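You operate a simulated robot arm through the tools that you are given. There is no shell and no other tool.

You run a simulated robot arm. Do the job below in one go: nothing can be reset, and whatever is moved stays where it is left.

Task
Top up the tea tub and seal it again.
Fine: press the air valve button before the lid comes off; tip in all the leaves from the clear rice cup, cup back; lid on, pump till the display shows 60 % or more. Set down upright: clear rice cup.

It is judged by the outcome, as a careful person would: the job done as asked, and still so three seconds after it is handed in. It fails if anything else is knocked over, pushed out of place, dropped, spilled or broken. Lids that push on must go on centred and level and be pressed home; caps that screw on are set level and turned clockwise until they are tight.

Robot
A 7-joint arm with a two-finger parallel gripper on a trunk, on a base that drives. Base frame: it is fixed to the floor where the robot stands at the start and does not move with it; the origin is under the middle of the robot, x ahead of it, y to its left, z up; the surface under the hand at the start is at about z = 915. Readings come in mm, rad, newtons and seconds.
With the tool pointing down near the work surface it reaches from about 520 to 960 mm from the robot's upright axis, wherever it stands. Its first joint turns from -2.897 to 2.897 rad. Places, roughly: air valve button [700, -100, 1000]; prep counter [800, -100, 900]; vacuum pump head [600, -200, 1000]. Payload 3.91 kg.
Tool frame: the origin (TCP) lies between the finger pads and is the grasp point; the fingertips stand 30 mm ahead of it; z points along the fingers, y is the line along which they close. The gripper opens to 110 mm. The fingers are 20 mm wide and 10 mm thick; the gripper's body (48 by 112 mm) begins 55 mm behind the TCP.
Orientation is that of the tool frame in the base frame, as a unit quaternion [w, x, y, z]. With the fingers straight down and closing along the base's y, the tool's x points along the base's -x, its y along +y and its z along -z.

Tools
- The arm moves only by the tool move_arm. Its argument "deltas" is a list that holds one entry, the list of rows, each a list of 7 numbers: the finger opening in mm, from 0 to 110, then the shift along the tool's x, y, z in mm, then the turn, a rotation vector about the tool's x, y, z in rad. In form: [[[claw, dx, dy, dz, ax, ay, az], ...]]. A call has 1 to 20 rows; each row shifts and turns the commanded pose from where the row before left it, along the tool's axes as they then stand. Rows are played at 5 a second. More than 50 mm and 0.15 rad between two rows, or a gripper value outside its range, and nothing of the call is played. A pose out of reach is approached as far as the arm can. The call stops where the force on the tool passes 40 N (or 10 N more than at its start, if that is more) or the arm is blocked; 0.2 s more then pass. The fingers move at their own pace (about 72 mm/s each) and stop on an object; they squeeze with about 42 N. The grip force told is the motor's: it shows also when the fingers shut on nothing. Time passes only in rows, and 0.2 s behind the last, so rows that do not move let the fingers close. The reply holds the time, the measured pose of the TCP, the force on the tool along the base axes, the opening and the grip force, in the units named above and with some noise, with the torque about the TCP (base axes, N m) and any sound that the robot's microphone picked up.
- Cameras (640 x 400 px; columns grow to the right, rows downward): "scene" is now at [233.7, -27.4, 1415.1]; the picture's right is [-0.26, -0.97, 0.00], its down [-0.78, 0.21, -0.58] and it looks along [0.56, -0.15, -0.81] (base axes); focal length 214 px, centre (320, 200). "wrist" rides on the gripper at [72, 17, -103] in the tool frame; the picture's right is [-0.23, 0.97, 0.00], its down [-0.76, -0.18, -0.62] and it looks along [-0.61, -0.14, 0.78] (tool axes); focal length 222 px, centre (320, 200). There is no depth. A picture from a camera that has moved, and an enlarged one, comes with that camera's place and axes in the base frame and with its lens. The place of the scene camera against the robot may be out by one fixed shift of up to 12 mm in any direction.
- camera(camera): a new picture of that camera. No time passes.
- slide_trunk(by): slides the trunk up (or, below 0, down) by that many mm; the arm and the scene camera ride with it, the base frame stays. It gives what a move gives, with no picture.
- base_move(legs): drives the robot by 1 to 6 legs, each [ahead, left, turn to the left] in mm, mm and rad, along the robot's own axes; the way and the turn of a leg run together, so that a leg with both is an arc; at most 1500 mm and 3.142 rad a leg. The arm and the cameras ride along, it lands a little off, and it stops where it bumps. It gives what a move gives.
- pan_tilt(pan, tilt): turns the head with the scene camera to pan (to the left, within 1.501 rad either way) and tilt (down, from -0.506 to 1.204), counted from straight ahead of the robot. It gives what a move gives.
- zoom(camera, box): a new picture of the part [left, top, right, bottom] of that camera's present view, enlarged. No time passes.
- close_job(): hands the job in; it is judged then, once.

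Places have to be worked out from the pictures, the camera data and where the tool is seen. Open the gripper and draw the arm clear of the work before you hand the job in, unless the task says otherwise.

The tools are called after "Emit:" as a command line: name --argument value ..., lists and objects as JSON in quotes. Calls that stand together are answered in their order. move_arm: Moves the arm, as the interface text tells. Its arguments: {"type":"object","properties":{"deltas":{"type":"array"}},"required":["deltas"]} The other tools are called the same way: slide_trunk (by) slides the trunk up or down; base_move (legs) drives the base; pan_tilt (pan, tilt) turns the head that bears the scene camera; camera (camera) takes a picture; zoom (camera, box) takes an enlarged picture of a part of a camera's view; close_job () hands the job in.

At the start:

```text
time_s: 0.0
tool_pos: [436.3, -315.6, 1000.3]
tool_rot: [0.001, 0.001, 1.0, 0.0]
force: [0.1, -0.7, -0.4]
torque: [0.02, -0.02, -0.01]
gripper_width: 110.1
finger_force: 0.0
trunk travel left (down, up): [-625.0, 57.0]
robot x, y, heading: [0.6, -2.5, -0.0]
head pan, tilt: [-0.262, 0.948]
```

scene: 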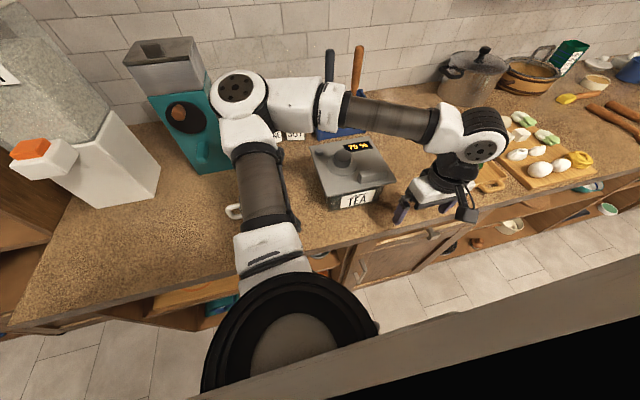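
wrist: 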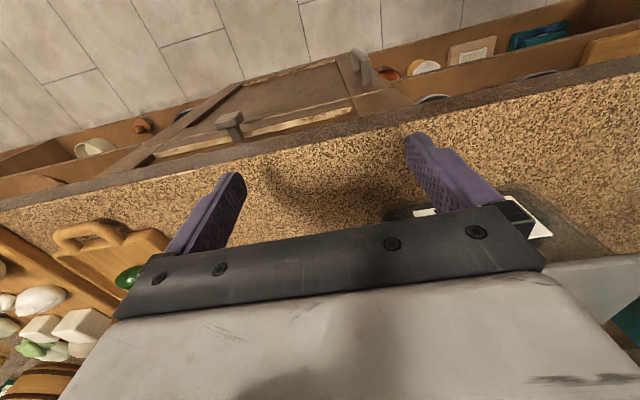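

The tea tub stands in the middle with a display reading 70 %. I'll look closer at it and at the area where the cup might be.

Emit:
zoom --camera "scene" --box '[260, 100, 440, 230]'

Emit:
zoom --camera "scene" --box '[120, 30, 380, 230]'

Emit:
zoom --camera "scene" --box '[420, 30, 640, 220]'

```text
3.08 times, centred on (350, 165) of scene
camera zoom: at [233.7, -27.4, 1415.1], right [-0.26, -0.97, 0.0], down [-0.78, 0.21, -0.58], along [0.56, -0.15, -0.81], focal length 660 px, centre (228, 308)
```

zoom: 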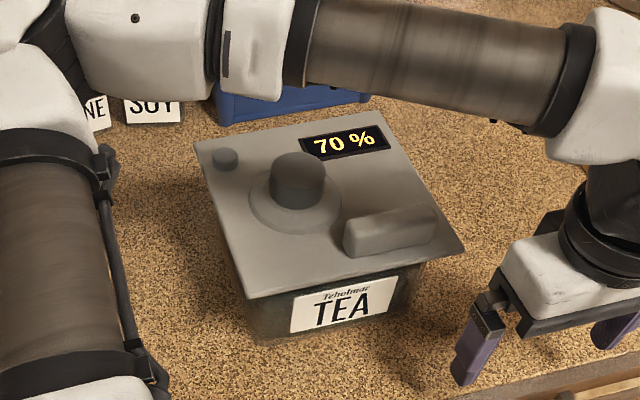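

```text
2.00 times, centred on (250, 130) of scene
camera zoom: at [233.7, -27.4, 1415.1], right [-0.26, -0.97, 0.0], down [-0.78, 0.21, -0.58], along [0.56, -0.15, -0.81], focal length 429 px, centre (460, 340)
```

zoom: 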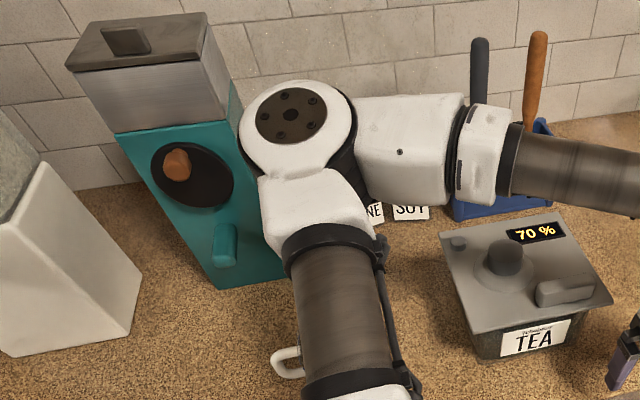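

```text
2.11 times, centred on (530, 125) of scene
camera zoom: at [233.7, -27.4, 1415.1], right [-0.26, -0.97, 0.0], down [-0.78, 0.21, -0.58], along [0.56, -0.15, -0.81], focal length 452 px, centre (-122, 358)
```

zoom: 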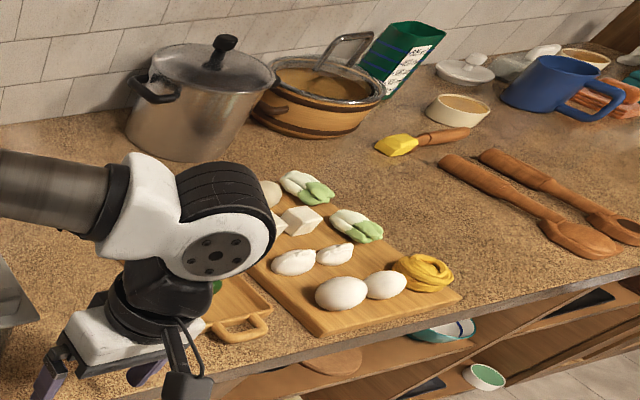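

The lid carries a small button, a central pump knob and a bar handle. The white handle under the arm at (235,210) may be the cup, so I'll raise the hand and move it right to clear the view.

Emit:
move_arm --deltas '[[[110, 0, 0, -40, 0, 0, 0], [110, 0, 0, -40, 0, 0, 0], [110, 0, -20, -40, 0, 0, 0], [110, 0, -40, -30, 0, 0, 0], [110, 0, -40, 0, 0, 0, 0], [110, 0, -40, 0, 0, 0, 0], [110, 0, -40, 0, 0, 0, 0]]]'

Emit:
camera --camera "scene"

Emit:
camera --camera "wrist"

```text
time_s: 1.6
tool_pos: [434.9, -497.8, 1150.3]
tool_rot: [0.0, -0.001, 1.0, 0.001]
force: [-0.4, 0.3, 0.4]
torque: [0.0, -0.03, 0.0]
gripper_width: 110.0
finger_force: 0.0
trunk travel left (down, up): [-625.0, 57.0]
robot x, y, heading: [-0.6, -2.0, 0.001]
head pan, tilt: [-0.262, 0.948]
```

```text
taken
camera scene: at [233.6, -28.2, 1415.1], right [-0.26, -0.97, 0.0], down [-0.78, 0.21, -0.58], along [0.56, -0.15, -0.81], focal length 214 px, centre (320, 200)
```

scene: 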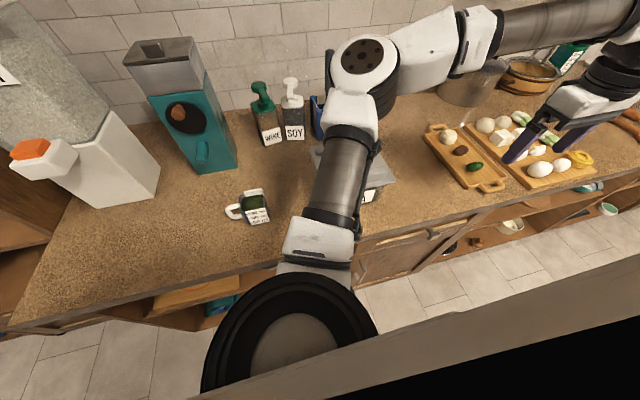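

```text
taken
camera wrist: at [364.4, -481.5, 1253.4], right [0.23, 0.97, 0.0], down [0.76, -0.18, 0.62], along [0.61, -0.14, -0.78], focal length 222 px, centre (320, 200)
```

wrist: 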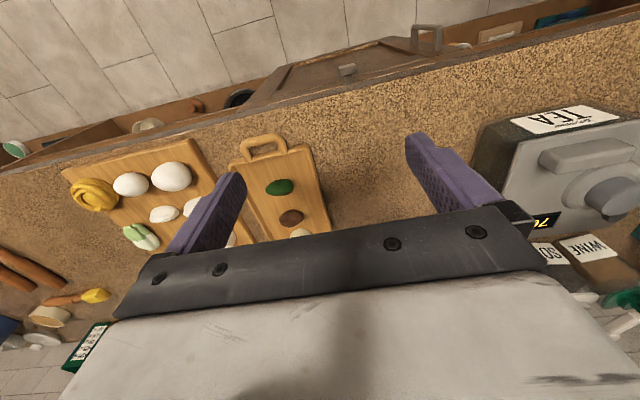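

Emit:
zoom --camera "scene" --box '[210, 160, 300, 240]'

Emit:
zoom --camera "wrist" --box '[440, 90, 640, 270]'

```text
5.00 times, centred on (255, 200) of scene
camera zoom: at [233.6, -28.2, 1415.1], right [-0.26, -0.97, 0.0], down [-0.78, 0.21, -0.58], along [0.56, -0.15, -0.81], focal length 1072 px, centre (645, 200)
```

zoom: 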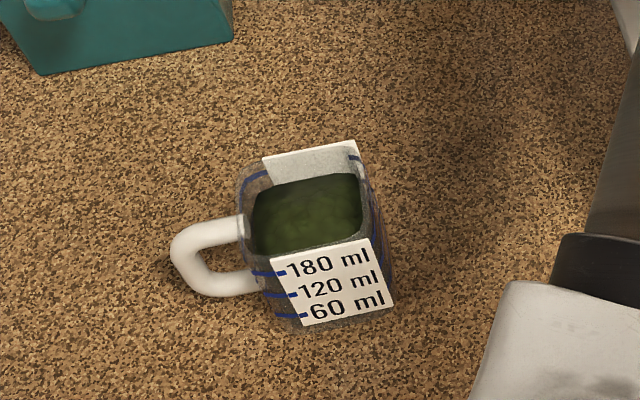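

```text
2.22 times, centred on (540, 180) of wrist
camera zoom: at [364.4, -481.5, 1253.4], right [0.23, 0.97, 0.0], down [0.76, -0.18, 0.62], along [0.61, -0.14, -0.78], focal length 494 px, centre (-169, 244)
```

zoom: 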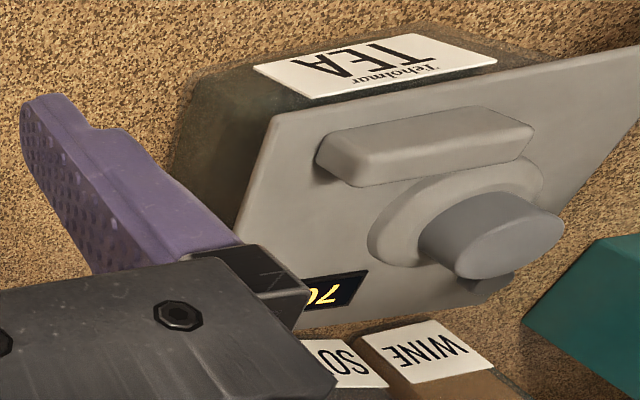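

The clear cup, full of green leaves with a white handle, stands left near (555,70). I'll move the hand above and short of the tub to measure the lid with the wrist camera.

Emit:
move_arm --deltas '[[[110, -10, 40, -10, 0, 0, 0], [110, -10, 43, -10, 0, 0, 0], [110, -10, 43, -10, 0, 0, 0], [110, -10, 43, -10, 0, 0, 0], [110, -10, 43, -10, 0, 0, 0], [110, -10, 43, 0, 0, 0, 0], [110, -5, 43, 0, 0, 0, 0], [110, 0, 0, 0, 0, 0, 0]]]'

Emit:
camera --camera "wrist"

Emit:
zoom --camera "wrist" --box '[240, 90, 440, 220]'

Emit:
camera --camera "scene"

```text
time_s: 3.4
tool_pos: [501.1, -198.7, 1205.0]
tool_rot: [0.0, 0.001, 1.0, 0.0]
force: [-0.3, 0.2, -0.4]
torque: [0.04, 0.01, 0.0]
gripper_width: 109.8
finger_force: 0.1
trunk travel left (down, up): [-625.0, 57.0]
robot x, y, heading: [-1.9, 0.5, -0.002]
head pan, tilt: [-0.262, 0.948]
```

```text
taken
camera wrist: at [430.2, -181.9, 1307.3], right [0.23, 0.97, 0.0], down [0.76, -0.18, 0.62], along [0.61, -0.14, -0.78], focal length 222 px, centre (320, 200)
```

wrist: 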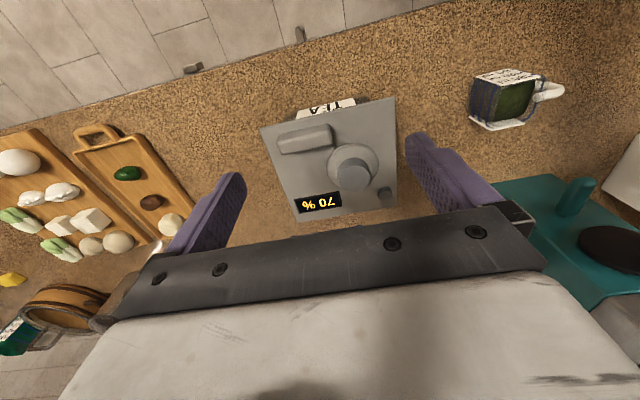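

```text
3.08 times, centred on (340, 155) of wrist
camera zoom: at [430.2, -181.9, 1307.3], right [0.23, 0.97, 0.0], down [0.76, -0.18, 0.62], along [0.61, -0.14, -0.78], focal length 684 px, centre (258, 338)
```

zoom: 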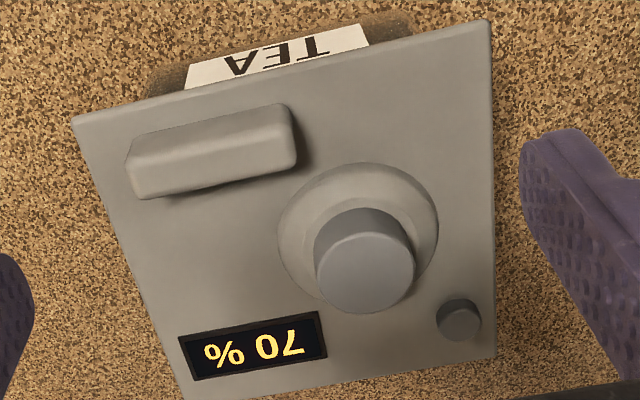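

```text
taken
camera scene: at [233.9, -28.0, 1415.0], right [-0.26, -0.97, 0.0], down [-0.78, 0.21, -0.58], along [0.56, -0.15, -0.81], focal length 214 px, centre (320, 200)
```

scene: 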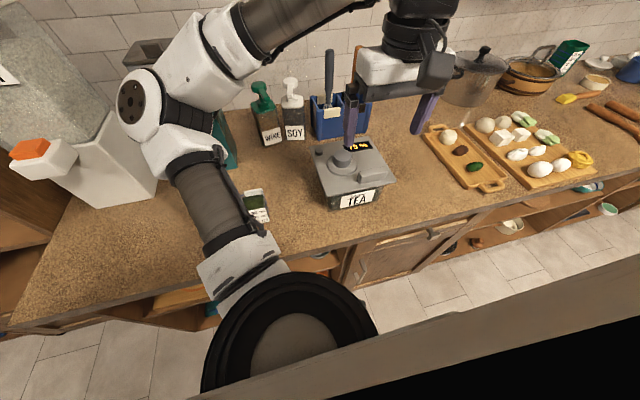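

From the wrist views I work out the lid: top at z≈1015, spanning x 520–701 and y −286 to −108. The pump knob top is at about (605,−173,1050), the valve button at (663,−127,~1020) and the bar handle near (540,−223). I'll close the fingers and hover above the button.

Emit:
move_arm --deltas '[[[60, -40, 18, 0, 0, 0, 0], [0, -40, 18, 0, 0, 0, 0], [0, -41, 18, 0, 0, 0, 0], [0, -41, 17, 0, 0, 0, 0], [0, 0, 0, 40, 0, 0, 0], [0, 0, 0, 40, 0, 0, 0], [0, 0, 0, 30, 0, 0, 0], [0, 0, 0, 0, 0, 0, 0]]]'

Emit:
camera --camera "wrist"

Emit:
camera --camera "scene"

```text
time_s: 5.2
tool_pos: [663.5, -125.3, 1090.0]
tool_rot: [0.001, -0.001, 1.0, 0.0]
force: [-1.1, -0.5, 0.9]
torque: [0.01, 0.01, 0.01]
gripper_width: 0.3
finger_force: 37.8
trunk travel left (down, up): [-625.0, 57.0]
robot x, y, heading: [-1.3, 0.1, 0.008]
head pan, tilt: [-0.262, 0.948]
```

```text
taken
camera wrist: at [593.4, -109.8, 1193.3], right [0.23, 0.97, 0.0], down [0.76, -0.18, 0.62], along [0.61, -0.14, -0.78], focal length 222 px, centre (320, 200)
```

wrist: 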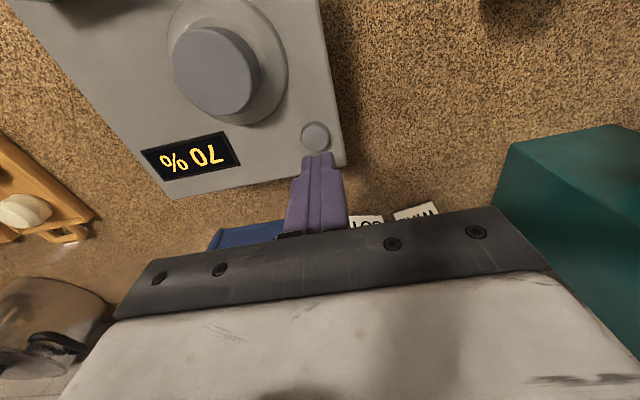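

```text
taken
camera scene: at [233.6, -27.5, 1415.1], right [-0.26, -0.97, 0.0], down [-0.78, 0.21, -0.58], along [0.56, -0.15, -0.81], focal length 214 px, centre (320, 200)
```

scene: 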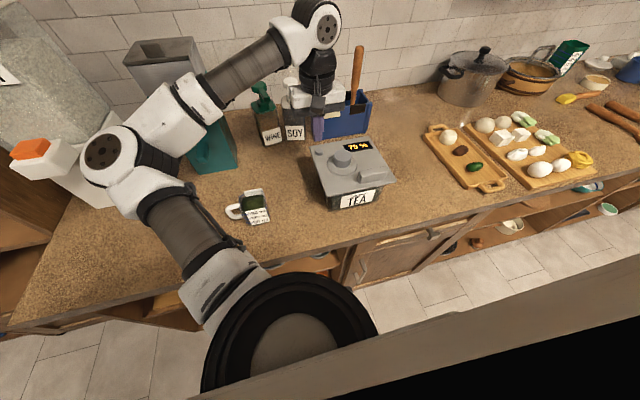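

The tip appears about 3–4 mm off the button, which I put at (660,−129). I'll correct and lower in small steps until it presses, watching force and sound.

Emit:
move_arm --deltas '[[[0, 3, -4, 15, 0, 0, 0], [0, 0, 0, 12, 0, 0, 0], [0, 0, 0, 3, 0, 0, 0], [0, 0, 0, 3, 0, 0, 0], [0, 0, 0, 2, 0, 0, 0], [0, 0, 0, 2, 0, 0, 0], [0, 0, 0, 0, 0, 0, 0]]]'

Emit:
zoom --camera "scene" --box '[280, 70, 420, 220]'

Emit:
camera --camera "wrist"

```text
time_s: 6.8
tool_pos: [660.0, -130.0, 1054.3]
tool_rot: [0.002, 0.0, 1.0, 0.0]
force: [-1.7, -2.4, 10.4]
torque: [-0.05, 0.04, 0.01]
gripper_width: 0.0
finger_force: 37.4
trunk travel left (down, up): [-625.0, 57.0]
robot x, y, heading: [-1.3, -1.2, -0.001]
head pan, tilt: [-0.262, 0.948]
heard: click
```

```text
2.67 times, centred on (350, 145) of scene
camera zoom: at [232.7, -27.5, 1415.4], right [-0.26, -0.97, 0.0], down [-0.78, 0.21, -0.58], along [0.56, -0.15, -0.81], focal length 572 px, centre (240, 347)
```

zoom: 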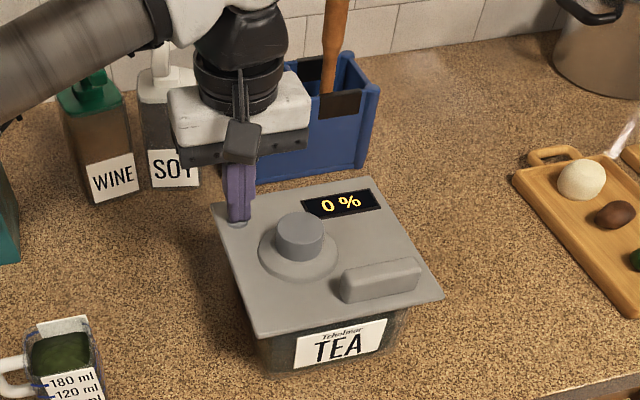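

```text
taken
camera wrist: at [589.0, -114.0, 1157.4], right [0.23, 0.97, 0.0], down [0.76, -0.18, 0.63], along [0.61, -0.14, -0.78], focal length 222 px, centre (320, 200)
```

wrist: 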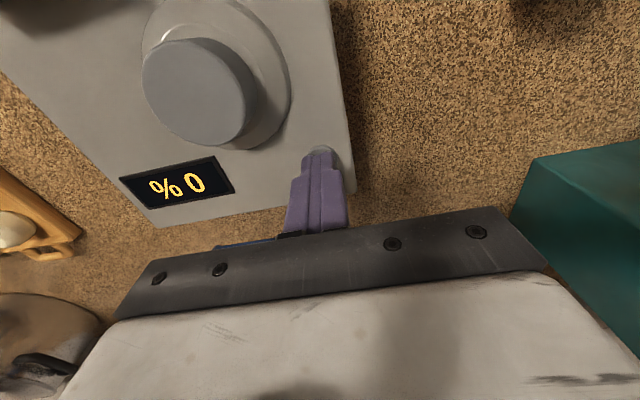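

The valve clicked and the display dropped to 0 %. I'll raise, move over the bar handle and turn the hand 90° so that the fingers will close across the bar (along base x).

Emit:
move_arm --deltas '[[[0, 0, 0, -35, 0, 0, 0], [0, 0, 0, -40, 0, 0, 0], [20, 0, 0, -40, 0, 0, 0], [40, 40, -30, 0, 0, 0, 0], [60, 40, -31, 0, 0, 0, 0], [60, 40, -31, 0, 0, 0, 0.1], [60, 0, 0, 0, 0, 0, 0.15], [60, 0, 0, 0, 0, 0, 0.15], [60, 0, 0, 0, 0, 0, 0.15], [60, 0, 0, 0, 0, 0, 0.15], [60, 0, 0, 0, 0, 0, 0.15], [60, 0, 0, 0, 0, 0, 0.15], [60, 0, 0, 0, 0, 0, 0.15], [60, 0, 0, 0, 0, 0, 0.15], [60, 0, 0, 0, 0, 0, 0.15], [60, 0, 0, 0, 0, 0, 0.1208], [60, 0, 0, 0, 0, 0, 0]]]'

Emit:
camera --camera "wrist"

Emit:
camera --camera "scene"

```text
refused: row 5 steps farther than a row can; nothing moved
```

```text
taken
camera wrist: at [589.0, -114.0, 1157.4], right [0.23, 0.97, 0.0], down [0.76, -0.18, 0.63], along [0.61, -0.14, -0.78], focal length 222 px, centre (320, 200)
```

wrist: 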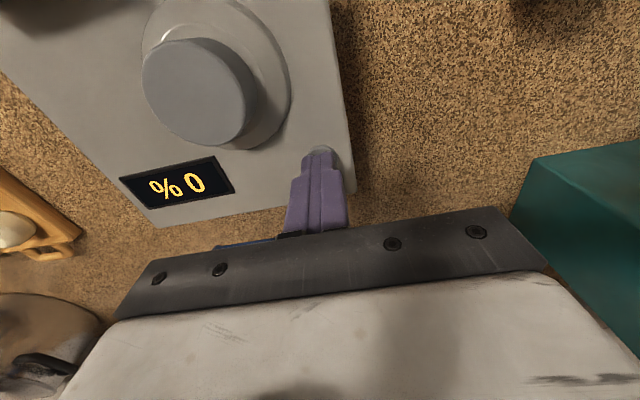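

```text
taken
camera scene: at [232.7, -27.5, 1415.4], right [-0.26, -0.97, 0.0], down [-0.78, 0.21, -0.58], along [0.56, -0.15, -0.81], focal length 214 px, centre (320, 200)
```

scene: 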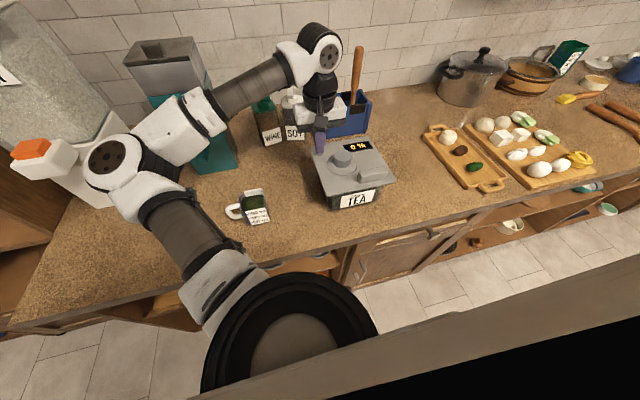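

A row was over the 50 mm step limit and nothing moved. I'll repeat it with shorter steps.

Emit:
move_arm --deltas '[[[0, 0, 0, -35, 0, 0, 0], [0, 0, 0, -40, 0, 0, 0], [20, 0, 0, -40, 0, 0, 0], [40, 30, -23, 0, 0, 0, 0], [60, 30, -23, 0, 0, 0, 0], [60, 30, -23, 0, 0, 0, 0], [60, 30, -23, 0, 0, 0, 0.0], [60, 0, 0, 0, 0, 0, 0.14], [60, 0, 0, 0, 0, 0, 0.14], [60, 0, 0, 0, 0, 0, 0.14], [60, 0, 0, 0, 0, 0, 0.14], [60, 0, 0, 0, 0, 0, 0.14], [60, 0, 0, 0, 0, 0, 0.14], [60, 0, 0, 0, 0, 0, 0.14], [60, 0, 0, 0, 0, 0, 0.14], [60, 0, 0, 0, 0, 0, 0.14], [60, 0, 0, 0, 0, 0, 0.14], [60, 0, 0, 0, 0, 0, 0.1708], [60, 0, 0, 0, 0, 0, 0]]]'

Emit:
camera --camera "wrist"

Emit:
camera --camera "scene"

```text
refused: row 18 steps farther than a row can; nothing moved
```

```text
taken
camera wrist: at [589.0, -114.0, 1157.4], right [0.23, 0.97, 0.0], down [0.76, -0.18, 0.63], along [0.61, -0.14, -0.78], focal length 222 px, centre (320, 200)
```

wrist: 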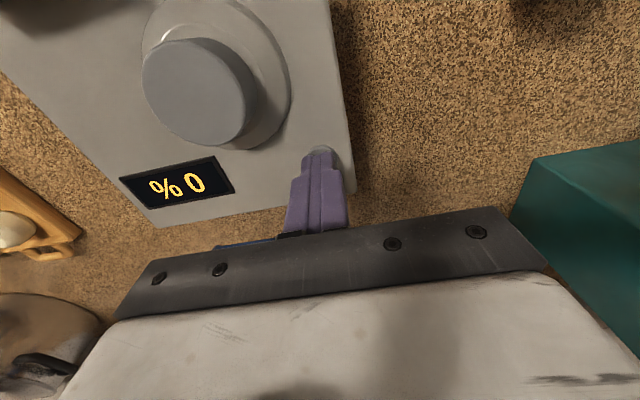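

```text
taken
camera scene: at [232.7, -27.5, 1415.4], right [-0.26, -0.97, 0.0], down [-0.78, 0.21, -0.58], along [0.56, -0.15, -0.81], focal length 214 px, centre (320, 200)
```

scene: 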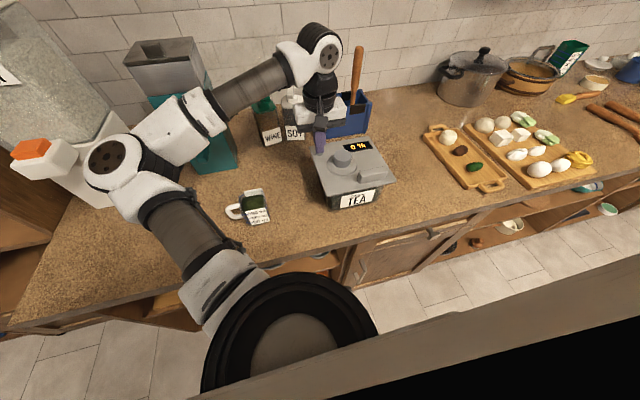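

The last turn was over 0.15 rad; I'll use twelve turns of 0.1309 rad instead.

Emit:
move_arm --deltas '[[[0, 0, 0, -35, 0, 0, 0], [0, 0, 0, -40, 0, 0, 0], [20, 0, 0, -40, 0, 0, 0], [40, 30, -23, 0, 0, 0, 0], [60, 30, -23, 0, 0, 0, 0], [60, 30, -23, 0, 0, 0, 0], [60, 30, -23, 0, 0, 0, 0.0], [60, 0, 0, 0, 0, 0, 0.1309], [60, 0, 0, 0, 0, 0, 0.1309], [60, 0, 0, 0, 0, 0, 0.1309], [60, 0, 0, 0, 0, 0, 0.1309], [60, 0, 0, 0, 0, 0, 0.1309], [60, 0, 0, 0, 0, 0, 0.1309], [60, 0, 0, 0, 0, 0, 0.1309], [60, 0, 0, 0, 0, 0, 0.1309], [60, 0, 0, 0, 0, 0, 0.1309], [60, 0, 0, 0, 0, 0, 0.1309], [60, 0, 0, 0, 0, 0, 0.1309], [60, 0, 0, 0, 0, 0, 0.1309], [60, 0, 0, 0, 0, 0, 0]]]'

Emit:
camera --camera "wrist"

Emit:
camera --camera "scene"

```text
time_s: 11.0
tool_pos: [540.4, -221.9, 1168.4]
tool_rot: [0.0, 0.707, 0.707, 0.001]
force: [-0.3, 1.0, 0.3]
torque: [0.01, -0.01, -0.02]
gripper_width: 60.1
finger_force: 0.1
trunk travel left (down, up): [-625.0, 57.0]
robot x, y, heading: [-1.3, 5.4, -0.003]
head pan, tilt: [-0.262, 0.948]
```

```text
taken
camera wrist: at [558.2, -150.1, 1271.0], right [0.97, -0.23, 0.0], down [-0.18, -0.76, 0.62], along [-0.14, -0.61, -0.78], focal length 222 px, centre (320, 200)
```

wrist: 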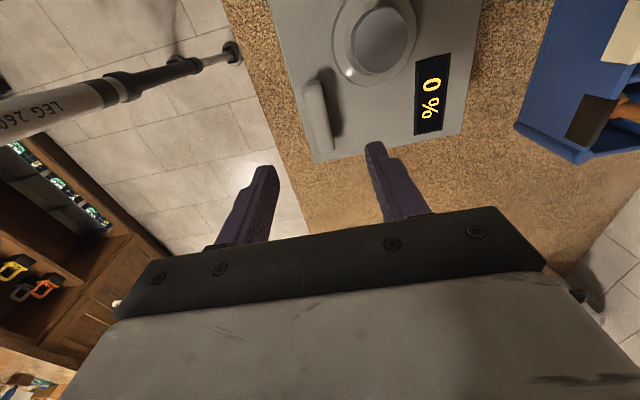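

```text
taken
camera scene: at [233.7, -27.4, 1415.1], right [-0.26, -0.97, 0.0], down [-0.78, 0.21, -0.58], along [0.56, -0.15, -0.81], focal length 214 px, centre (320, 200)
```

scene: 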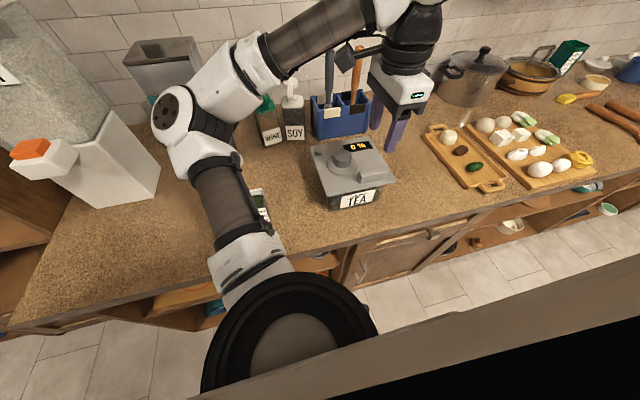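

Emit:
zoom --camera "wrist" --box '[260, 0, 480, 170]'

```text
2.35 times, centred on (370, 85) of wrist
camera zoom: at [558.2, -150.1, 1271.0], right [0.97, -0.23, 0.0], down [-0.18, -0.76, 0.62], along [-0.14, -0.61, -0.78], focal length 523 px, centre (202, 471)
```

zoom: 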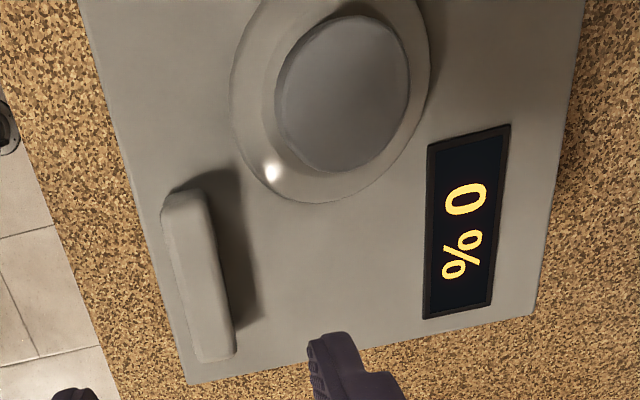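

Triangulated, the bar's top is at about (539,−225,1040), some 18 mm wide and 70 mm long. I'll narrow the fingers to 44 mm and go down most of the way, then check.

Emit:
move_arm --deltas '[[[44, -3, -1.4, 30, 0, 0, 0], [44, 0, 0, 35, 0, 0, 0], [44, 0, 0, 30, 0, 0, 0], [44, 0, 0, 10, 0, 0, 0], [44, 0, 0, 0, 0, 0, 0]]]'

Emit:
camera --camera "wrist"

Emit:
zoom --camera "scene" --box '[280, 90, 440, 220]'

```text
time_s: 12.2
tool_pos: [538.3, -222.9, 1059.8]
tool_rot: [0.001, 0.707, 0.707, 0.001]
force: [-0.3, -0.1, 0.9]
torque: [-0.01, -0.03, 0.04]
gripper_width: 44.1
finger_force: 0.0
trunk travel left (down, up): [-625.0, 57.0]
robot x, y, heading: [0.7, -0.2, -0.0]
head pan, tilt: [-0.262, 0.948]
```

```text
taken
camera wrist: at [556.9, -151.3, 1164.2], right [0.97, -0.23, 0.0], down [-0.18, -0.76, 0.62], along [-0.14, -0.61, -0.78], focal length 222 px, centre (320, 200)
```

wrist: 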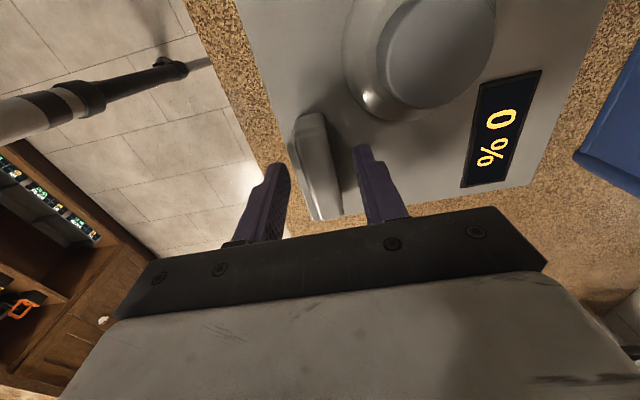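

```text
3.08 times, centred on (360, 155) of scene
camera zoom: at [233.7, -27.4, 1415.1], right [-0.26, -0.97, 0.0], down [-0.78, 0.21, -0.58], along [0.56, -0.15, -0.81], focal length 660 px, centre (197, 338)
```

zoom: 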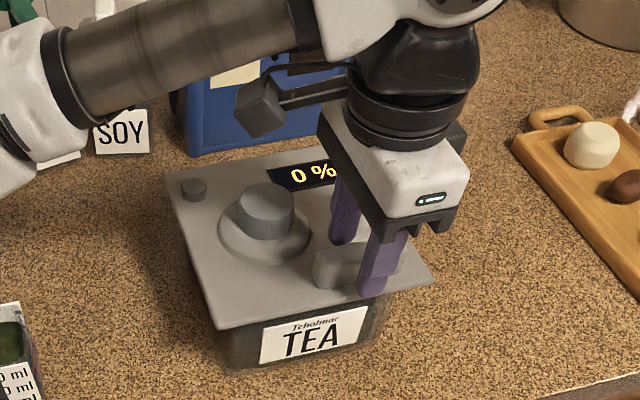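

The fingers straddle the bar. I'll go down 11 mm more and close.

Emit:
move_arm --deltas '[[[44, 0, 0, 6, 0, 0, 0], [44, 0, 0, 5, 0, 0, 0], [44, 0, 0, 0, 0, 0, 0]]]'

Emit:
move_arm --deltas '[[[30, 0, 0, 0, 0, 0, 0], [0, 0, 0, 0, 0, 0, 0], [0, 0, 0, 0, 0, 0, 0], [0, 0, 0, 0, 0, 0, 0]]]'

Emit:
camera --camera "wrist"

```text
time_s: 13.0
tool_pos: [539.9, -225.1, 1051.6]
tool_rot: [0.002, 0.706, 0.708, 0.0]
force: [1.2, 0.2, 12.1]
torque: [0.04, 0.11, -0.11]
gripper_width: 43.8
finger_force: 0.1
trunk travel left (down, up): [-625.0, 57.0]
robot x, y, heading: [-1.1, 0.3, 0.001]
head pan, tilt: [-0.262, 0.948]
```

```text
time_s: 14.0
tool_pos: [539.2, -224.7, 1052.5]
tool_rot: [0.002, 0.707, 0.708, 0.001]
force: [1.1, -0.8, 19.9]
torque: [0.01, 0.13, -0.08]
gripper_width: 19.4
finger_force: 41.6
trunk travel left (down, up): [-625.0, 57.0]
robot x, y, heading: [-1.1, -0.5, 0.004]
head pan, tilt: [-0.262, 0.948]
```

```text
taken
camera wrist: at [556.5, -152.8, 1154.8], right [0.97, -0.23, 0.0], down [-0.18, -0.76, 0.62], along [-0.14, -0.61, -0.78], focal length 222 px, centre (320, 200)
```

wrist: 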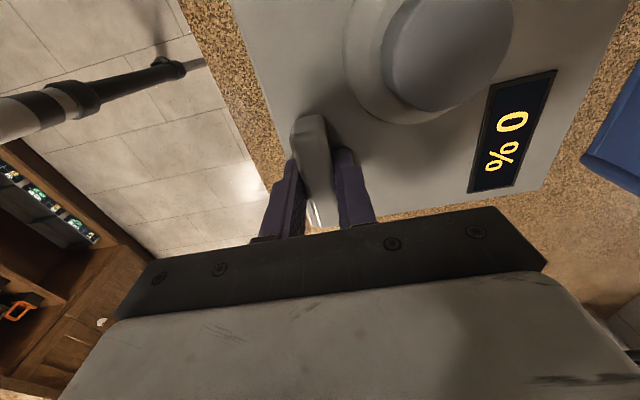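

The bar is gripped (19.4 mm, 41.6 N), with the tips resting on the lid at z≈1022. I'll lift slowly straight up and watch the force.

Emit:
move_arm --deltas '[[[0, 0, 0, -5, 0, 0, 0], [0, 0, 0, -5, 0, 0, 0], [0, 0, 0, -5, 0, 0, 0], [0, 0, 0, -5, 0, 0, 0], [0, 0, 0, -10, 0, 0, 0], [0, 0, 0, -10, 0, 0, 0], [0, 0, 0, 0, 0, 0, 0]]]'

Emit:
camera --camera "wrist"

Emit:
zoom --camera "scene" --box '[280, 90, 440, 220]'

```text
time_s: 15.6
tool_pos: [538.1, -224.1, 1092.9]
tool_rot: [0.001, 0.706, 0.708, 0.002]
force: [-0.3, -1.1, -0.1]
torque: [-0.01, -0.01, 0.0]
gripper_width: 0.0
finger_force: 37.7
trunk travel left (down, up): [-625.0, 57.0]
robot x, y, heading: [-1.5, 1.1, 0.001]
head pan, tilt: [-0.262, 0.948]
```

```text
taken
camera wrist: at [556.3, -153.2, 1195.5], right [0.97, -0.23, 0.0], down [-0.18, -0.76, 0.62], along [-0.14, -0.61, -0.78], focal length 222 px, centre (320, 200)
```

wrist: 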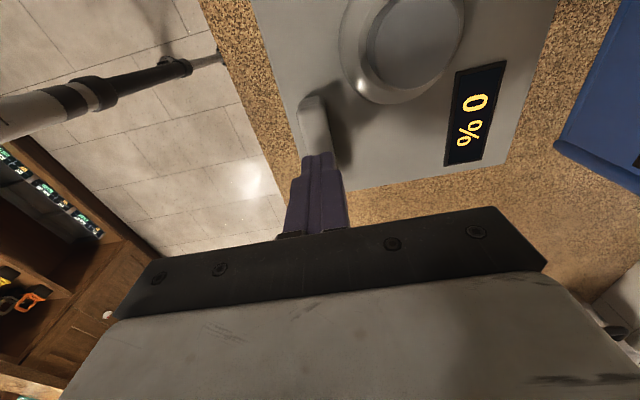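

```text
3.08 times, centred on (360, 155) of scene
camera zoom: at [233.8, -27.5, 1415.0], right [-0.26, -0.97, 0.0], down [-0.78, 0.21, -0.58], along [0.56, -0.15, -0.81], focal length 660 px, centre (197, 338)
```

zoom: 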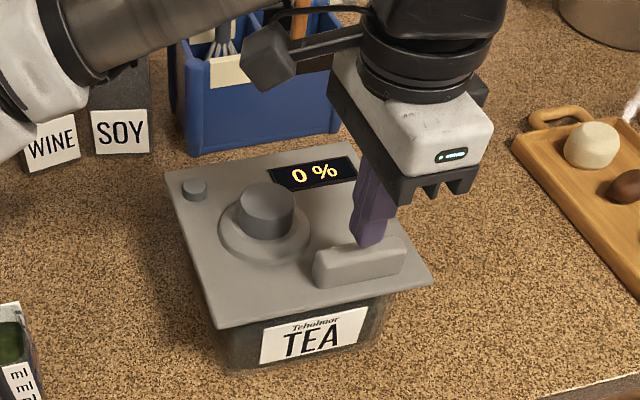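

The fingers slipped off the bar: the lid stayed put and shows no shift. I'll re-grip it and lift in small steps, checking the force each time.

Emit:
move_arm --deltas '[[[44, 0, 0, 0, 0, 0, 0], [44, 0, 0, 0, 0, 0, 0], [44, 0, 0, 15, 0, 0, 0], [44, 0, 0, 15, 0, 0, 0], [44, 0, 0, 10, 0, 0, 0], [44, 0, 0, 0, 0, 0, 0]]]'

Emit:
zoom --camera "wrist" --box '[240, 80, 400, 230]'

Emit:
zoom --camera "scene" --box '[310, 120, 410, 210]'

```text
time_s: 17.0
tool_pos: [540.4, -224.3, 1052.0]
tool_rot: [0.001, 0.706, 0.708, 0.002]
force: [0.6, -0.7, -0.3]
torque: [0.01, 0.0, 0.01]
gripper_width: 44.0
finger_force: 0.0
trunk travel left (down, up): [-625.0, 57.0]
robot x, y, heading: [2.2, 1.8, -0.001]
head pan, tilt: [-0.262, 0.948]
```

```text
2.67 times, centred on (320, 155) of wrist
camera zoom: at [557.9, -153.3, 1155.3], right [0.97, -0.23, 0.0], down [-0.18, -0.76, 0.62], along [-0.14, -0.61, -0.78], focal length 592 px, centre (320, 320)
```

zoom: 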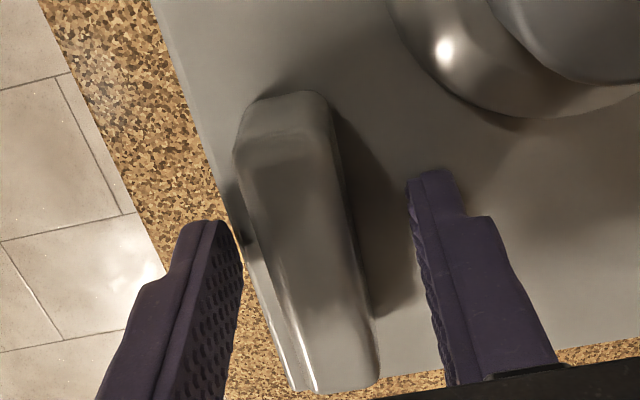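

```text
4.44 times, centred on (360, 165) of scene
camera zoom: at [233.7, -27.5, 1415.1], right [-0.26, -0.97, 0.0], down [-0.78, 0.21, -0.58], along [0.56, -0.15, -0.81], focal length 953 px, centre (142, 356)
```

zoom: 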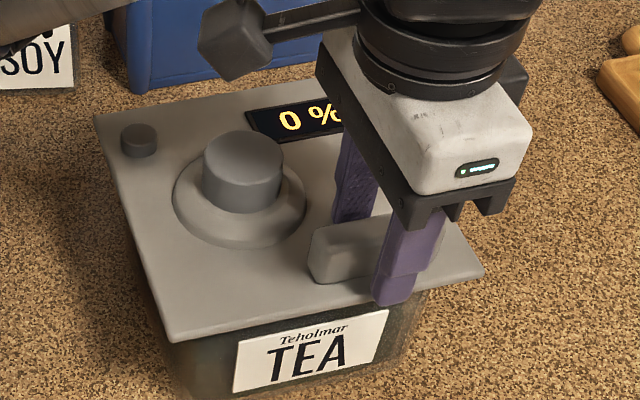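

The bar has chamfered top edges, so a deep grip matters. I'll go down until the tips touch the lid, close, and then lift 2 mm.

Emit:
move_arm --deltas '[[[30, 0, 0, 0, 0, 0, 0], [30, 0, 0, 2, 0, 0, 0], [30, 0, 0, 2, 0, 0, 0], [30, 0, 0, 0, 0, 0, 0]]]'

Emit:
move_arm --deltas '[[[0, 0, 0, 0, 0, 0, 0], [0, 0, 0, 0, 0, 0, 0], [0, 0, 0, 0, 0, 0, 0], [0, 0, 0, 0, 0, 0, 0]]]'

Emit:
move_arm --deltas '[[[0, 0, 0, -2, 0, 0, 0], [0, 0, 0, 0, 0, 0, 0]]]'

Emit:
move_arm --deltas '[[[0, 0, 0, -2, 0, 0, 0], [0, 0, 0, 0, 0, 0, 0]]]'

Emit:
move_arm --deltas '[[[0, 0, 0, -2, 0, 0, 0], [0, 0, 0, 0, 0, 0, 0]]]'

```text
time_s: 18.2
tool_pos: [540.2, -225.8, 1052.5]
tool_rot: [0.005, 0.706, 0.708, 0.0]
force: [-2.9, 2.2, 21.0]
torque: [0.15, 0.31, -0.12]
gripper_width: 30.0
finger_force: 0.0
trunk travel left (down, up): [-625.0, 57.0]
robot x, y, heading: [-3.2, 2.5, 0.0]
head pan, tilt: [-0.262, 0.948]
stopped in row 4: the force on the tool passed its limit at 41 N (the readings are from after the stop); the commanded pose is now the measured one
```

```text
time_s: 19.2
tool_pos: [539.8, -225.8, 1051.0]
tool_rot: [0.004, 0.706, 0.708, 0.0]
force: [2.5, -1.0, 34.3]
torque: [0.1, 0.22, -0.21]
gripper_width: 19.5
finger_force: 41.9
trunk travel left (down, up): [-625.0, 57.0]
robot x, y, heading: [-1.5, -0.4, -0.002]
head pan, tilt: [-0.262, 0.948]
```

```text
time_s: 19.8
tool_pos: [539.8, -225.8, 1051.3]
tool_rot: [0.004, 0.706, 0.709, 0.001]
force: [0.0, 2.2, 23.3]
torque: [-1.01, 0.23, 0.05]
gripper_width: 19.5
finger_force: 42.1
trunk travel left (down, up): [-625.0, 57.0]
robot x, y, heading: [-2.4, 0.2, 0.001]
head pan, tilt: [-0.262, 0.948]
```

```text
time_s: 20.4
tool_pos: [540.7, -226.1, 1052.0]
tool_rot: [0.001, 0.707, 0.707, 0.001]
force: [-1.0, -0.5, -0.5]
torque: [-0.06, 0.03, -0.01]
gripper_width: 19.5
finger_force: 42.3
trunk travel left (down, up): [-625.0, 57.0]
robot x, y, heading: [4.5, 0.7, -0.006]
head pan, tilt: [-0.262, 0.948]
```

```text
time_s: 21.0
tool_pos: [540.9, -225.4, 1055.9]
tool_rot: [0.002, 0.706, 0.708, 0.001]
force: [-1.4, -0.1, -1.9]
torque: [0.02, 0.23, -0.05]
gripper_width: 19.5
finger_force: 42.6
trunk travel left (down, up): [-625.0, 57.0]
robot x, y, heading: [0.3, 3.3, 0.001]
head pan, tilt: [-0.262, 0.948]
```

Now the pull reads about −2 N at TCP z 1056. I'll continue lifting in small steps.

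Emit:
move_arm --deltas '[[[0, 0, 0, -2, 0, 0, 0], [0, 0, 0, 0, 0, 0, 0]]]'

Emit:
move_arm --deltas '[[[0, 0, 0, -2, 0, 0, 0], [0, 0, 0, 0, 0, 0, 0]]]'

Emit:
move_arm --deltas '[[[0, 0, 0, -2, 0, 0, 0], [0, 0, 0, 0, 0, 0, 0]]]'

Emit:
camera --camera "wrist"

Emit:
zoom --camera "scene" --box '[280, 90, 440, 220]'

```text
time_s: 21.6
tool_pos: [540.3, -224.4, 1057.5]
tool_rot: [0.003, 0.706, 0.708, 0.001]
force: [-1.4, 0.7, -2.4]
torque: [-0.01, 0.16, -0.01]
gripper_width: 19.6
finger_force: 41.8
trunk travel left (down, up): [-625.0, 57.0]
robot x, y, heading: [-1.1, -0.3, 0.002]
head pan, tilt: [-0.262, 0.948]
```

```text
time_s: 22.2
tool_pos: [541.7, -225.6, 1059.1]
tool_rot: [0.003, 0.706, 0.708, 0.0]
force: [-0.7, 1.6, -1.7]
torque: [-0.03, 0.07, -0.01]
gripper_width: 19.5
finger_force: 41.6
trunk travel left (down, up): [-625.0, 57.0]
robot x, y, heading: [0.3, 0.8, 0.001]
head pan, tilt: [-0.262, 0.948]
```

```text
time_s: 22.8
tool_pos: [541.7, -225.3, 1061.7]
tool_rot: [0.003, 0.707, 0.707, 0.0]
force: [0.2, -0.4, -1.2]
torque: [-0.06, 0.08, -0.01]
gripper_width: 19.7
finger_force: 42.2
trunk travel left (down, up): [-625.0, 57.0]
robot x, y, heading: [-1.3, 0.9, 0.001]
head pan, tilt: [-0.262, 0.948]
```

```text
taken
camera wrist: at [558.8, -152.6, 1164.5], right [0.97, -0.22, 0.0], down [-0.18, -0.76, 0.63], along [-0.14, -0.61, -0.78], focal length 222 px, centre (320, 200)
```

wrist: 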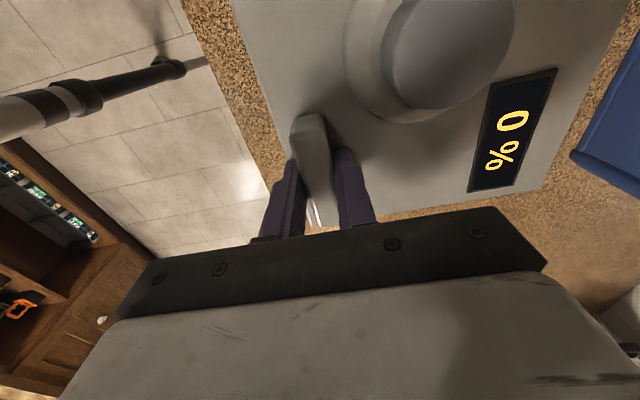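

```text
3.08 times, centred on (360, 155) of scene
camera zoom: at [233.9, -27.5, 1415.1], right [-0.26, -0.97, 0.0], down [-0.78, 0.21, -0.58], along [0.56, -0.15, -0.81], focal length 660 px, centre (197, 338)
```

zoom: 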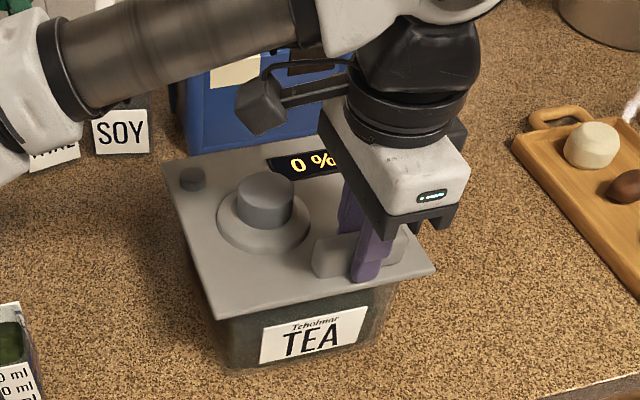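

The lid is coming up with the hand: the wrist view is unchanged relative to the bar. I'll keep lifting gently.

Emit:
move_arm --deltas '[[[0, 0, 0, -2, 0, 0, 0], [0, 0, 0, -3, 0, 0, 0], [0, 0, 0, -3, 0, 0, 0], [0, 0, 0, -3, 0, 0, 0], [0, 0, 0, -3, 0, 0, 0], [0, 0, 0, -3, 0, 0, 0], [0, 0, 0, -3, 0, 0, 0], [0, 0, 0, 0, 0, 0, 0]]]'

Emit:
camera --camera "wrist"

Emit:
zoom --camera "scene" --box '[280, 90, 440, 220]'

```text
time_s: 24.6
tool_pos: [540.4, -226.2, 1082.7]
tool_rot: [0.003, 0.707, 0.708, 0.0]
force: [-0.9, 0.9, -0.8]
torque: [-0.06, 0.07, 0.01]
gripper_width: 19.4
finger_force: 41.8
trunk travel left (down, up): [-625.0, 57.0]
robot x, y, heading: [1.0, -0.2, 0.002]
head pan, tilt: [-0.262, 0.948]
```

```text
taken
camera wrist: at [557.8, -153.5, 1185.0], right [0.97, -0.22, 0.0], down [-0.18, -0.76, 0.62], along [-0.14, -0.61, -0.78], focal length 222 px, centre (320, 200)
```

wrist: 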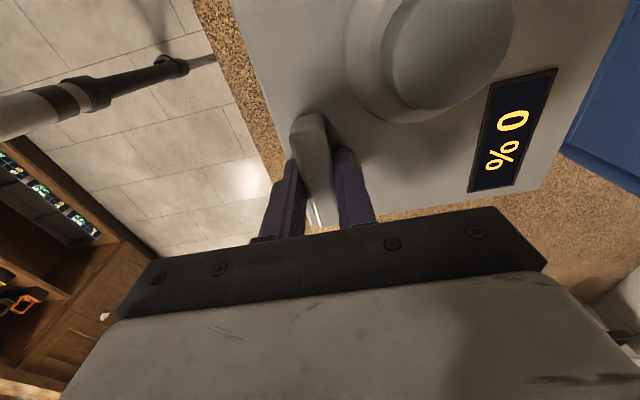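

```text
3.08 times, centred on (360, 155) of scene
camera zoom: at [233.9, -27.5, 1415.1], right [-0.26, -0.97, 0.0], down [-0.78, 0.21, -0.58], along [0.56, -0.15, -0.81], focal length 660 px, centre (197, 338)
```

zoom: 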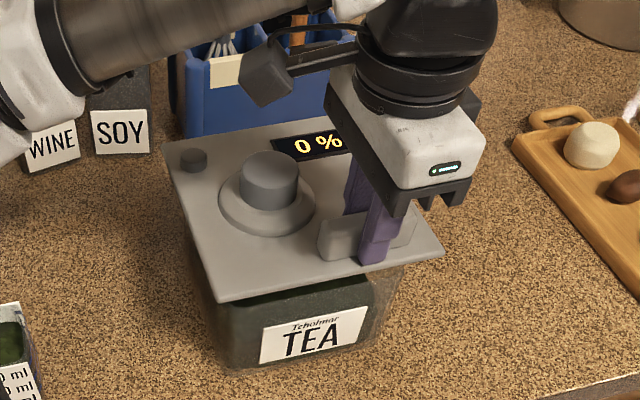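

The lid is off and level. I'll raise it a bit more and carry it right to the free counter between tub and boards (TCP target about (560,−438)).

Emit:
move_arm --deltas '[[[0, 0, 0, -6, 0, 0, 0], [0, 0, 0, -12, 0, 0, 0], [0, 0, 0, -12, 0, 0, 0], [0, -6, 0, -10, 0, 0, 0], [0, -15, 2, -5, 0, 0, 0], [0, -20, 2, 0, 0, 0, 0], [0, -20, 2, 0, 0, 0, 0], [0, -20, 2, 0, 0, 0, 0], [0, -20, 2, 0, 0, 0, 0], [0, -20, 2, 0, 0, 0, 0], [0, -20, 2, 0, 0, 0, 0], [0, -20, 2, 0, 0, 0, 0], [0, -20, 2, 0, 0, 0, 0], [0, -20, 2, 0, 0, 0, 0], [0, -12, 0, 0, 0, 0, 0], [0, 0, 0, 0, 0, 0, 0]]]'

Emit:
camera --camera "scene"

Emit:
camera --camera "wrist"

```text
time_s: 28.0
tool_pos: [562.0, -439.3, 1127.2]
tool_rot: [0.002, 0.707, 0.707, 0.0]
force: [0.5, -0.1, -1.9]
torque: [-0.06, 0.06, 0.02]
gripper_width: 19.6
finger_force: 42.0
trunk travel left (down, up): [-625.0, 57.0]
robot x, y, heading: [0.5, 2.0, 0.001]
head pan, tilt: [-0.262, 0.948]
```

```text
taken
camera scene: at [233.9, -27.5, 1415.1], right [-0.26, -0.97, 0.0], down [-0.78, 0.21, -0.58], along [0.56, -0.15, -0.81], focal length 214 px, centre (320, 200)
```

scene: 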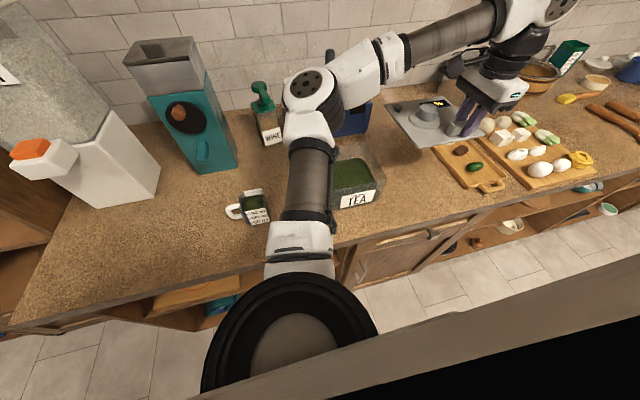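

```text
taken
camera wrist: at [579.0, -367.7, 1229.9], right [0.97, -0.22, 0.01], down [-0.18, -0.76, 0.63], along [-0.14, -0.61, -0.78], focal length 222 px, centre (320, 200)
```

wrist: 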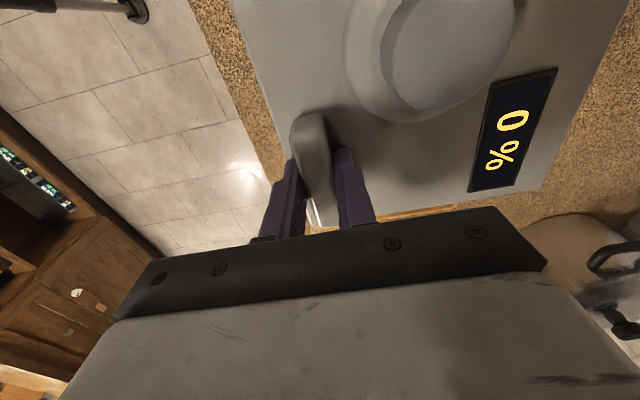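

The lid hangs clear over the free spot. I'll lower it, first quickly then in small steps until it touches the counter.

Emit:
move_arm --deltas '[[[0, 0, 0, 10, 0, 0, 0], [0, 0, 0, 20, 0, 0, 0], [0, 0, 0, 20, 0, 0, 0], [0, 0, 0, 20, 0, 0, 0], [0, 0, 0, 20, 0, 0, 0], [0, 0, 0, 15, 0, 0, 0], [0, 0, 0, 15, 0, 0, 0], [0, 0, 0, 10, 0, 0, 0], [0, 0, 0, 10, 0, 0, 0], [0, 0, 0, 0, 0, 0, 0]]]'

Emit:
zoom --camera "scene" --box '[320, 70, 520, 210]'

Emit:
camera --camera "wrist"

```text
time_s: 30.2
tool_pos: [560.7, -439.8, 987.8]
tool_rot: [0.002, 0.706, 0.708, 0.001]
force: [0.9, -0.1, -0.5]
torque: [-0.03, 0.09, -0.02]
gripper_width: 19.6
finger_force: 42.5
trunk travel left (down, up): [-625.0, 57.0]
robot x, y, heading: [1.2, -1.9, 0.002]
head pan, tilt: [-0.262, 0.948]
```

```text
2.86 times, centred on (420, 140) of scene
camera zoom: at [233.9, -27.5, 1415.1], right [-0.26, -0.97, 0.0], down [-0.78, 0.21, -0.58], along [0.56, -0.15, -0.81], focal length 613 px, centre (34, 371)
```

zoom: 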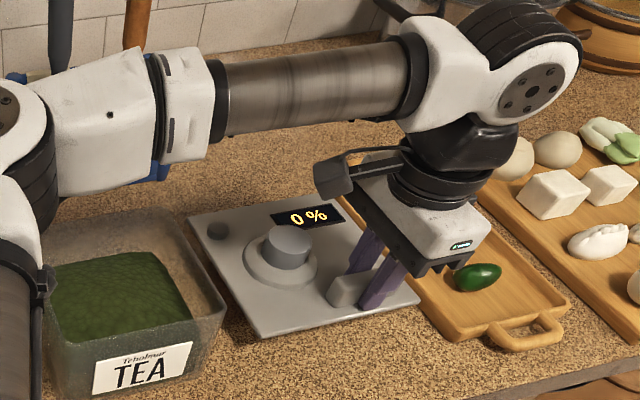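

```text
taken
camera wrist: at [578.8, -367.5, 1090.3], right [0.97, -0.22, 0.0], down [-0.18, -0.76, 0.63], along [-0.14, -0.61, -0.78], focal length 222 px, centre (320, 200)
```

wrist: 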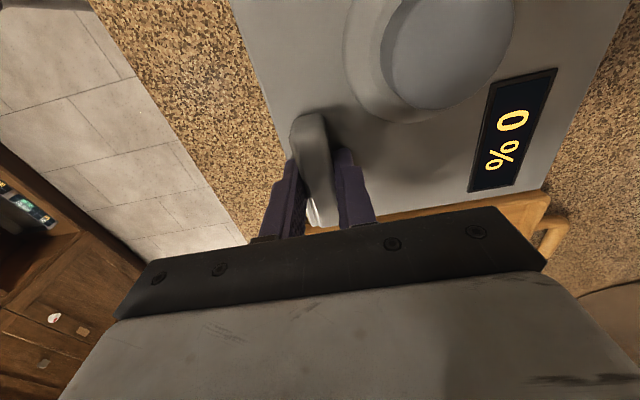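

Nearly down; the board's edge is about 25 mm from the lid's edge, so I'll shift 8 mm left while lowering further.

Emit:
move_arm --deltas '[[[0, 8, 0, 0, 0, 0, 0], [0, 0, 0, 6, 0, 0, 0], [0, 0, 0, 4, 0, 0, 0], [0, 0, 0, 0, 0, 0, 0]]]'

Emit:
move_arm --deltas '[[[0, 0, 0, 3, 0, 0, 0], [0, 0, 0, 0, 0, 0, 0]]]'

Emit:
move_arm --deltas '[[[0, 0, 0, 3, 0, 0, 0], [0, 0, 0, 0, 0, 0, 0]]]'

```text
time_s: 31.2
tool_pos: [561.0, -430.6, 977.9]
tool_rot: [0.002, 0.707, 0.708, 0.0]
force: [-0.1, -0.6, -1.6]
torque: [-0.04, 0.08, 0.03]
gripper_width: 19.7
finger_force: 41.6
trunk travel left (down, up): [-625.0, 57.0]
robot x, y, heading: [-3.0, -1.6, 0.006]
head pan, tilt: [-0.262, 0.948]
```

```text
time_s: 31.8
tool_pos: [562.3, -431.1, 975.4]
tool_rot: [0.002, 0.706, 0.708, 0.0]
force: [0.4, 0.3, -1.2]
torque: [-0.02, 0.09, 0.0]
gripper_width: 19.6
finger_force: 41.7
trunk travel left (down, up): [-625.0, 57.0]
robot x, y, heading: [0.1, 3.9, -0.0]
head pan, tilt: [-0.262, 0.948]
```

```text
time_s: 32.4
tool_pos: [562.1, -431.2, 970.8]
tool_rot: [0.003, 0.707, 0.708, 0.0]
force: [-0.2, 0.8, -1.7]
torque: [-0.02, 0.09, 0.0]
gripper_width: 19.7
finger_force: 41.7
trunk travel left (down, up): [-625.0, 57.0]
robot x, y, heading: [0.2, -0.5, -0.001]
head pan, tilt: [-0.262, 0.948]
```

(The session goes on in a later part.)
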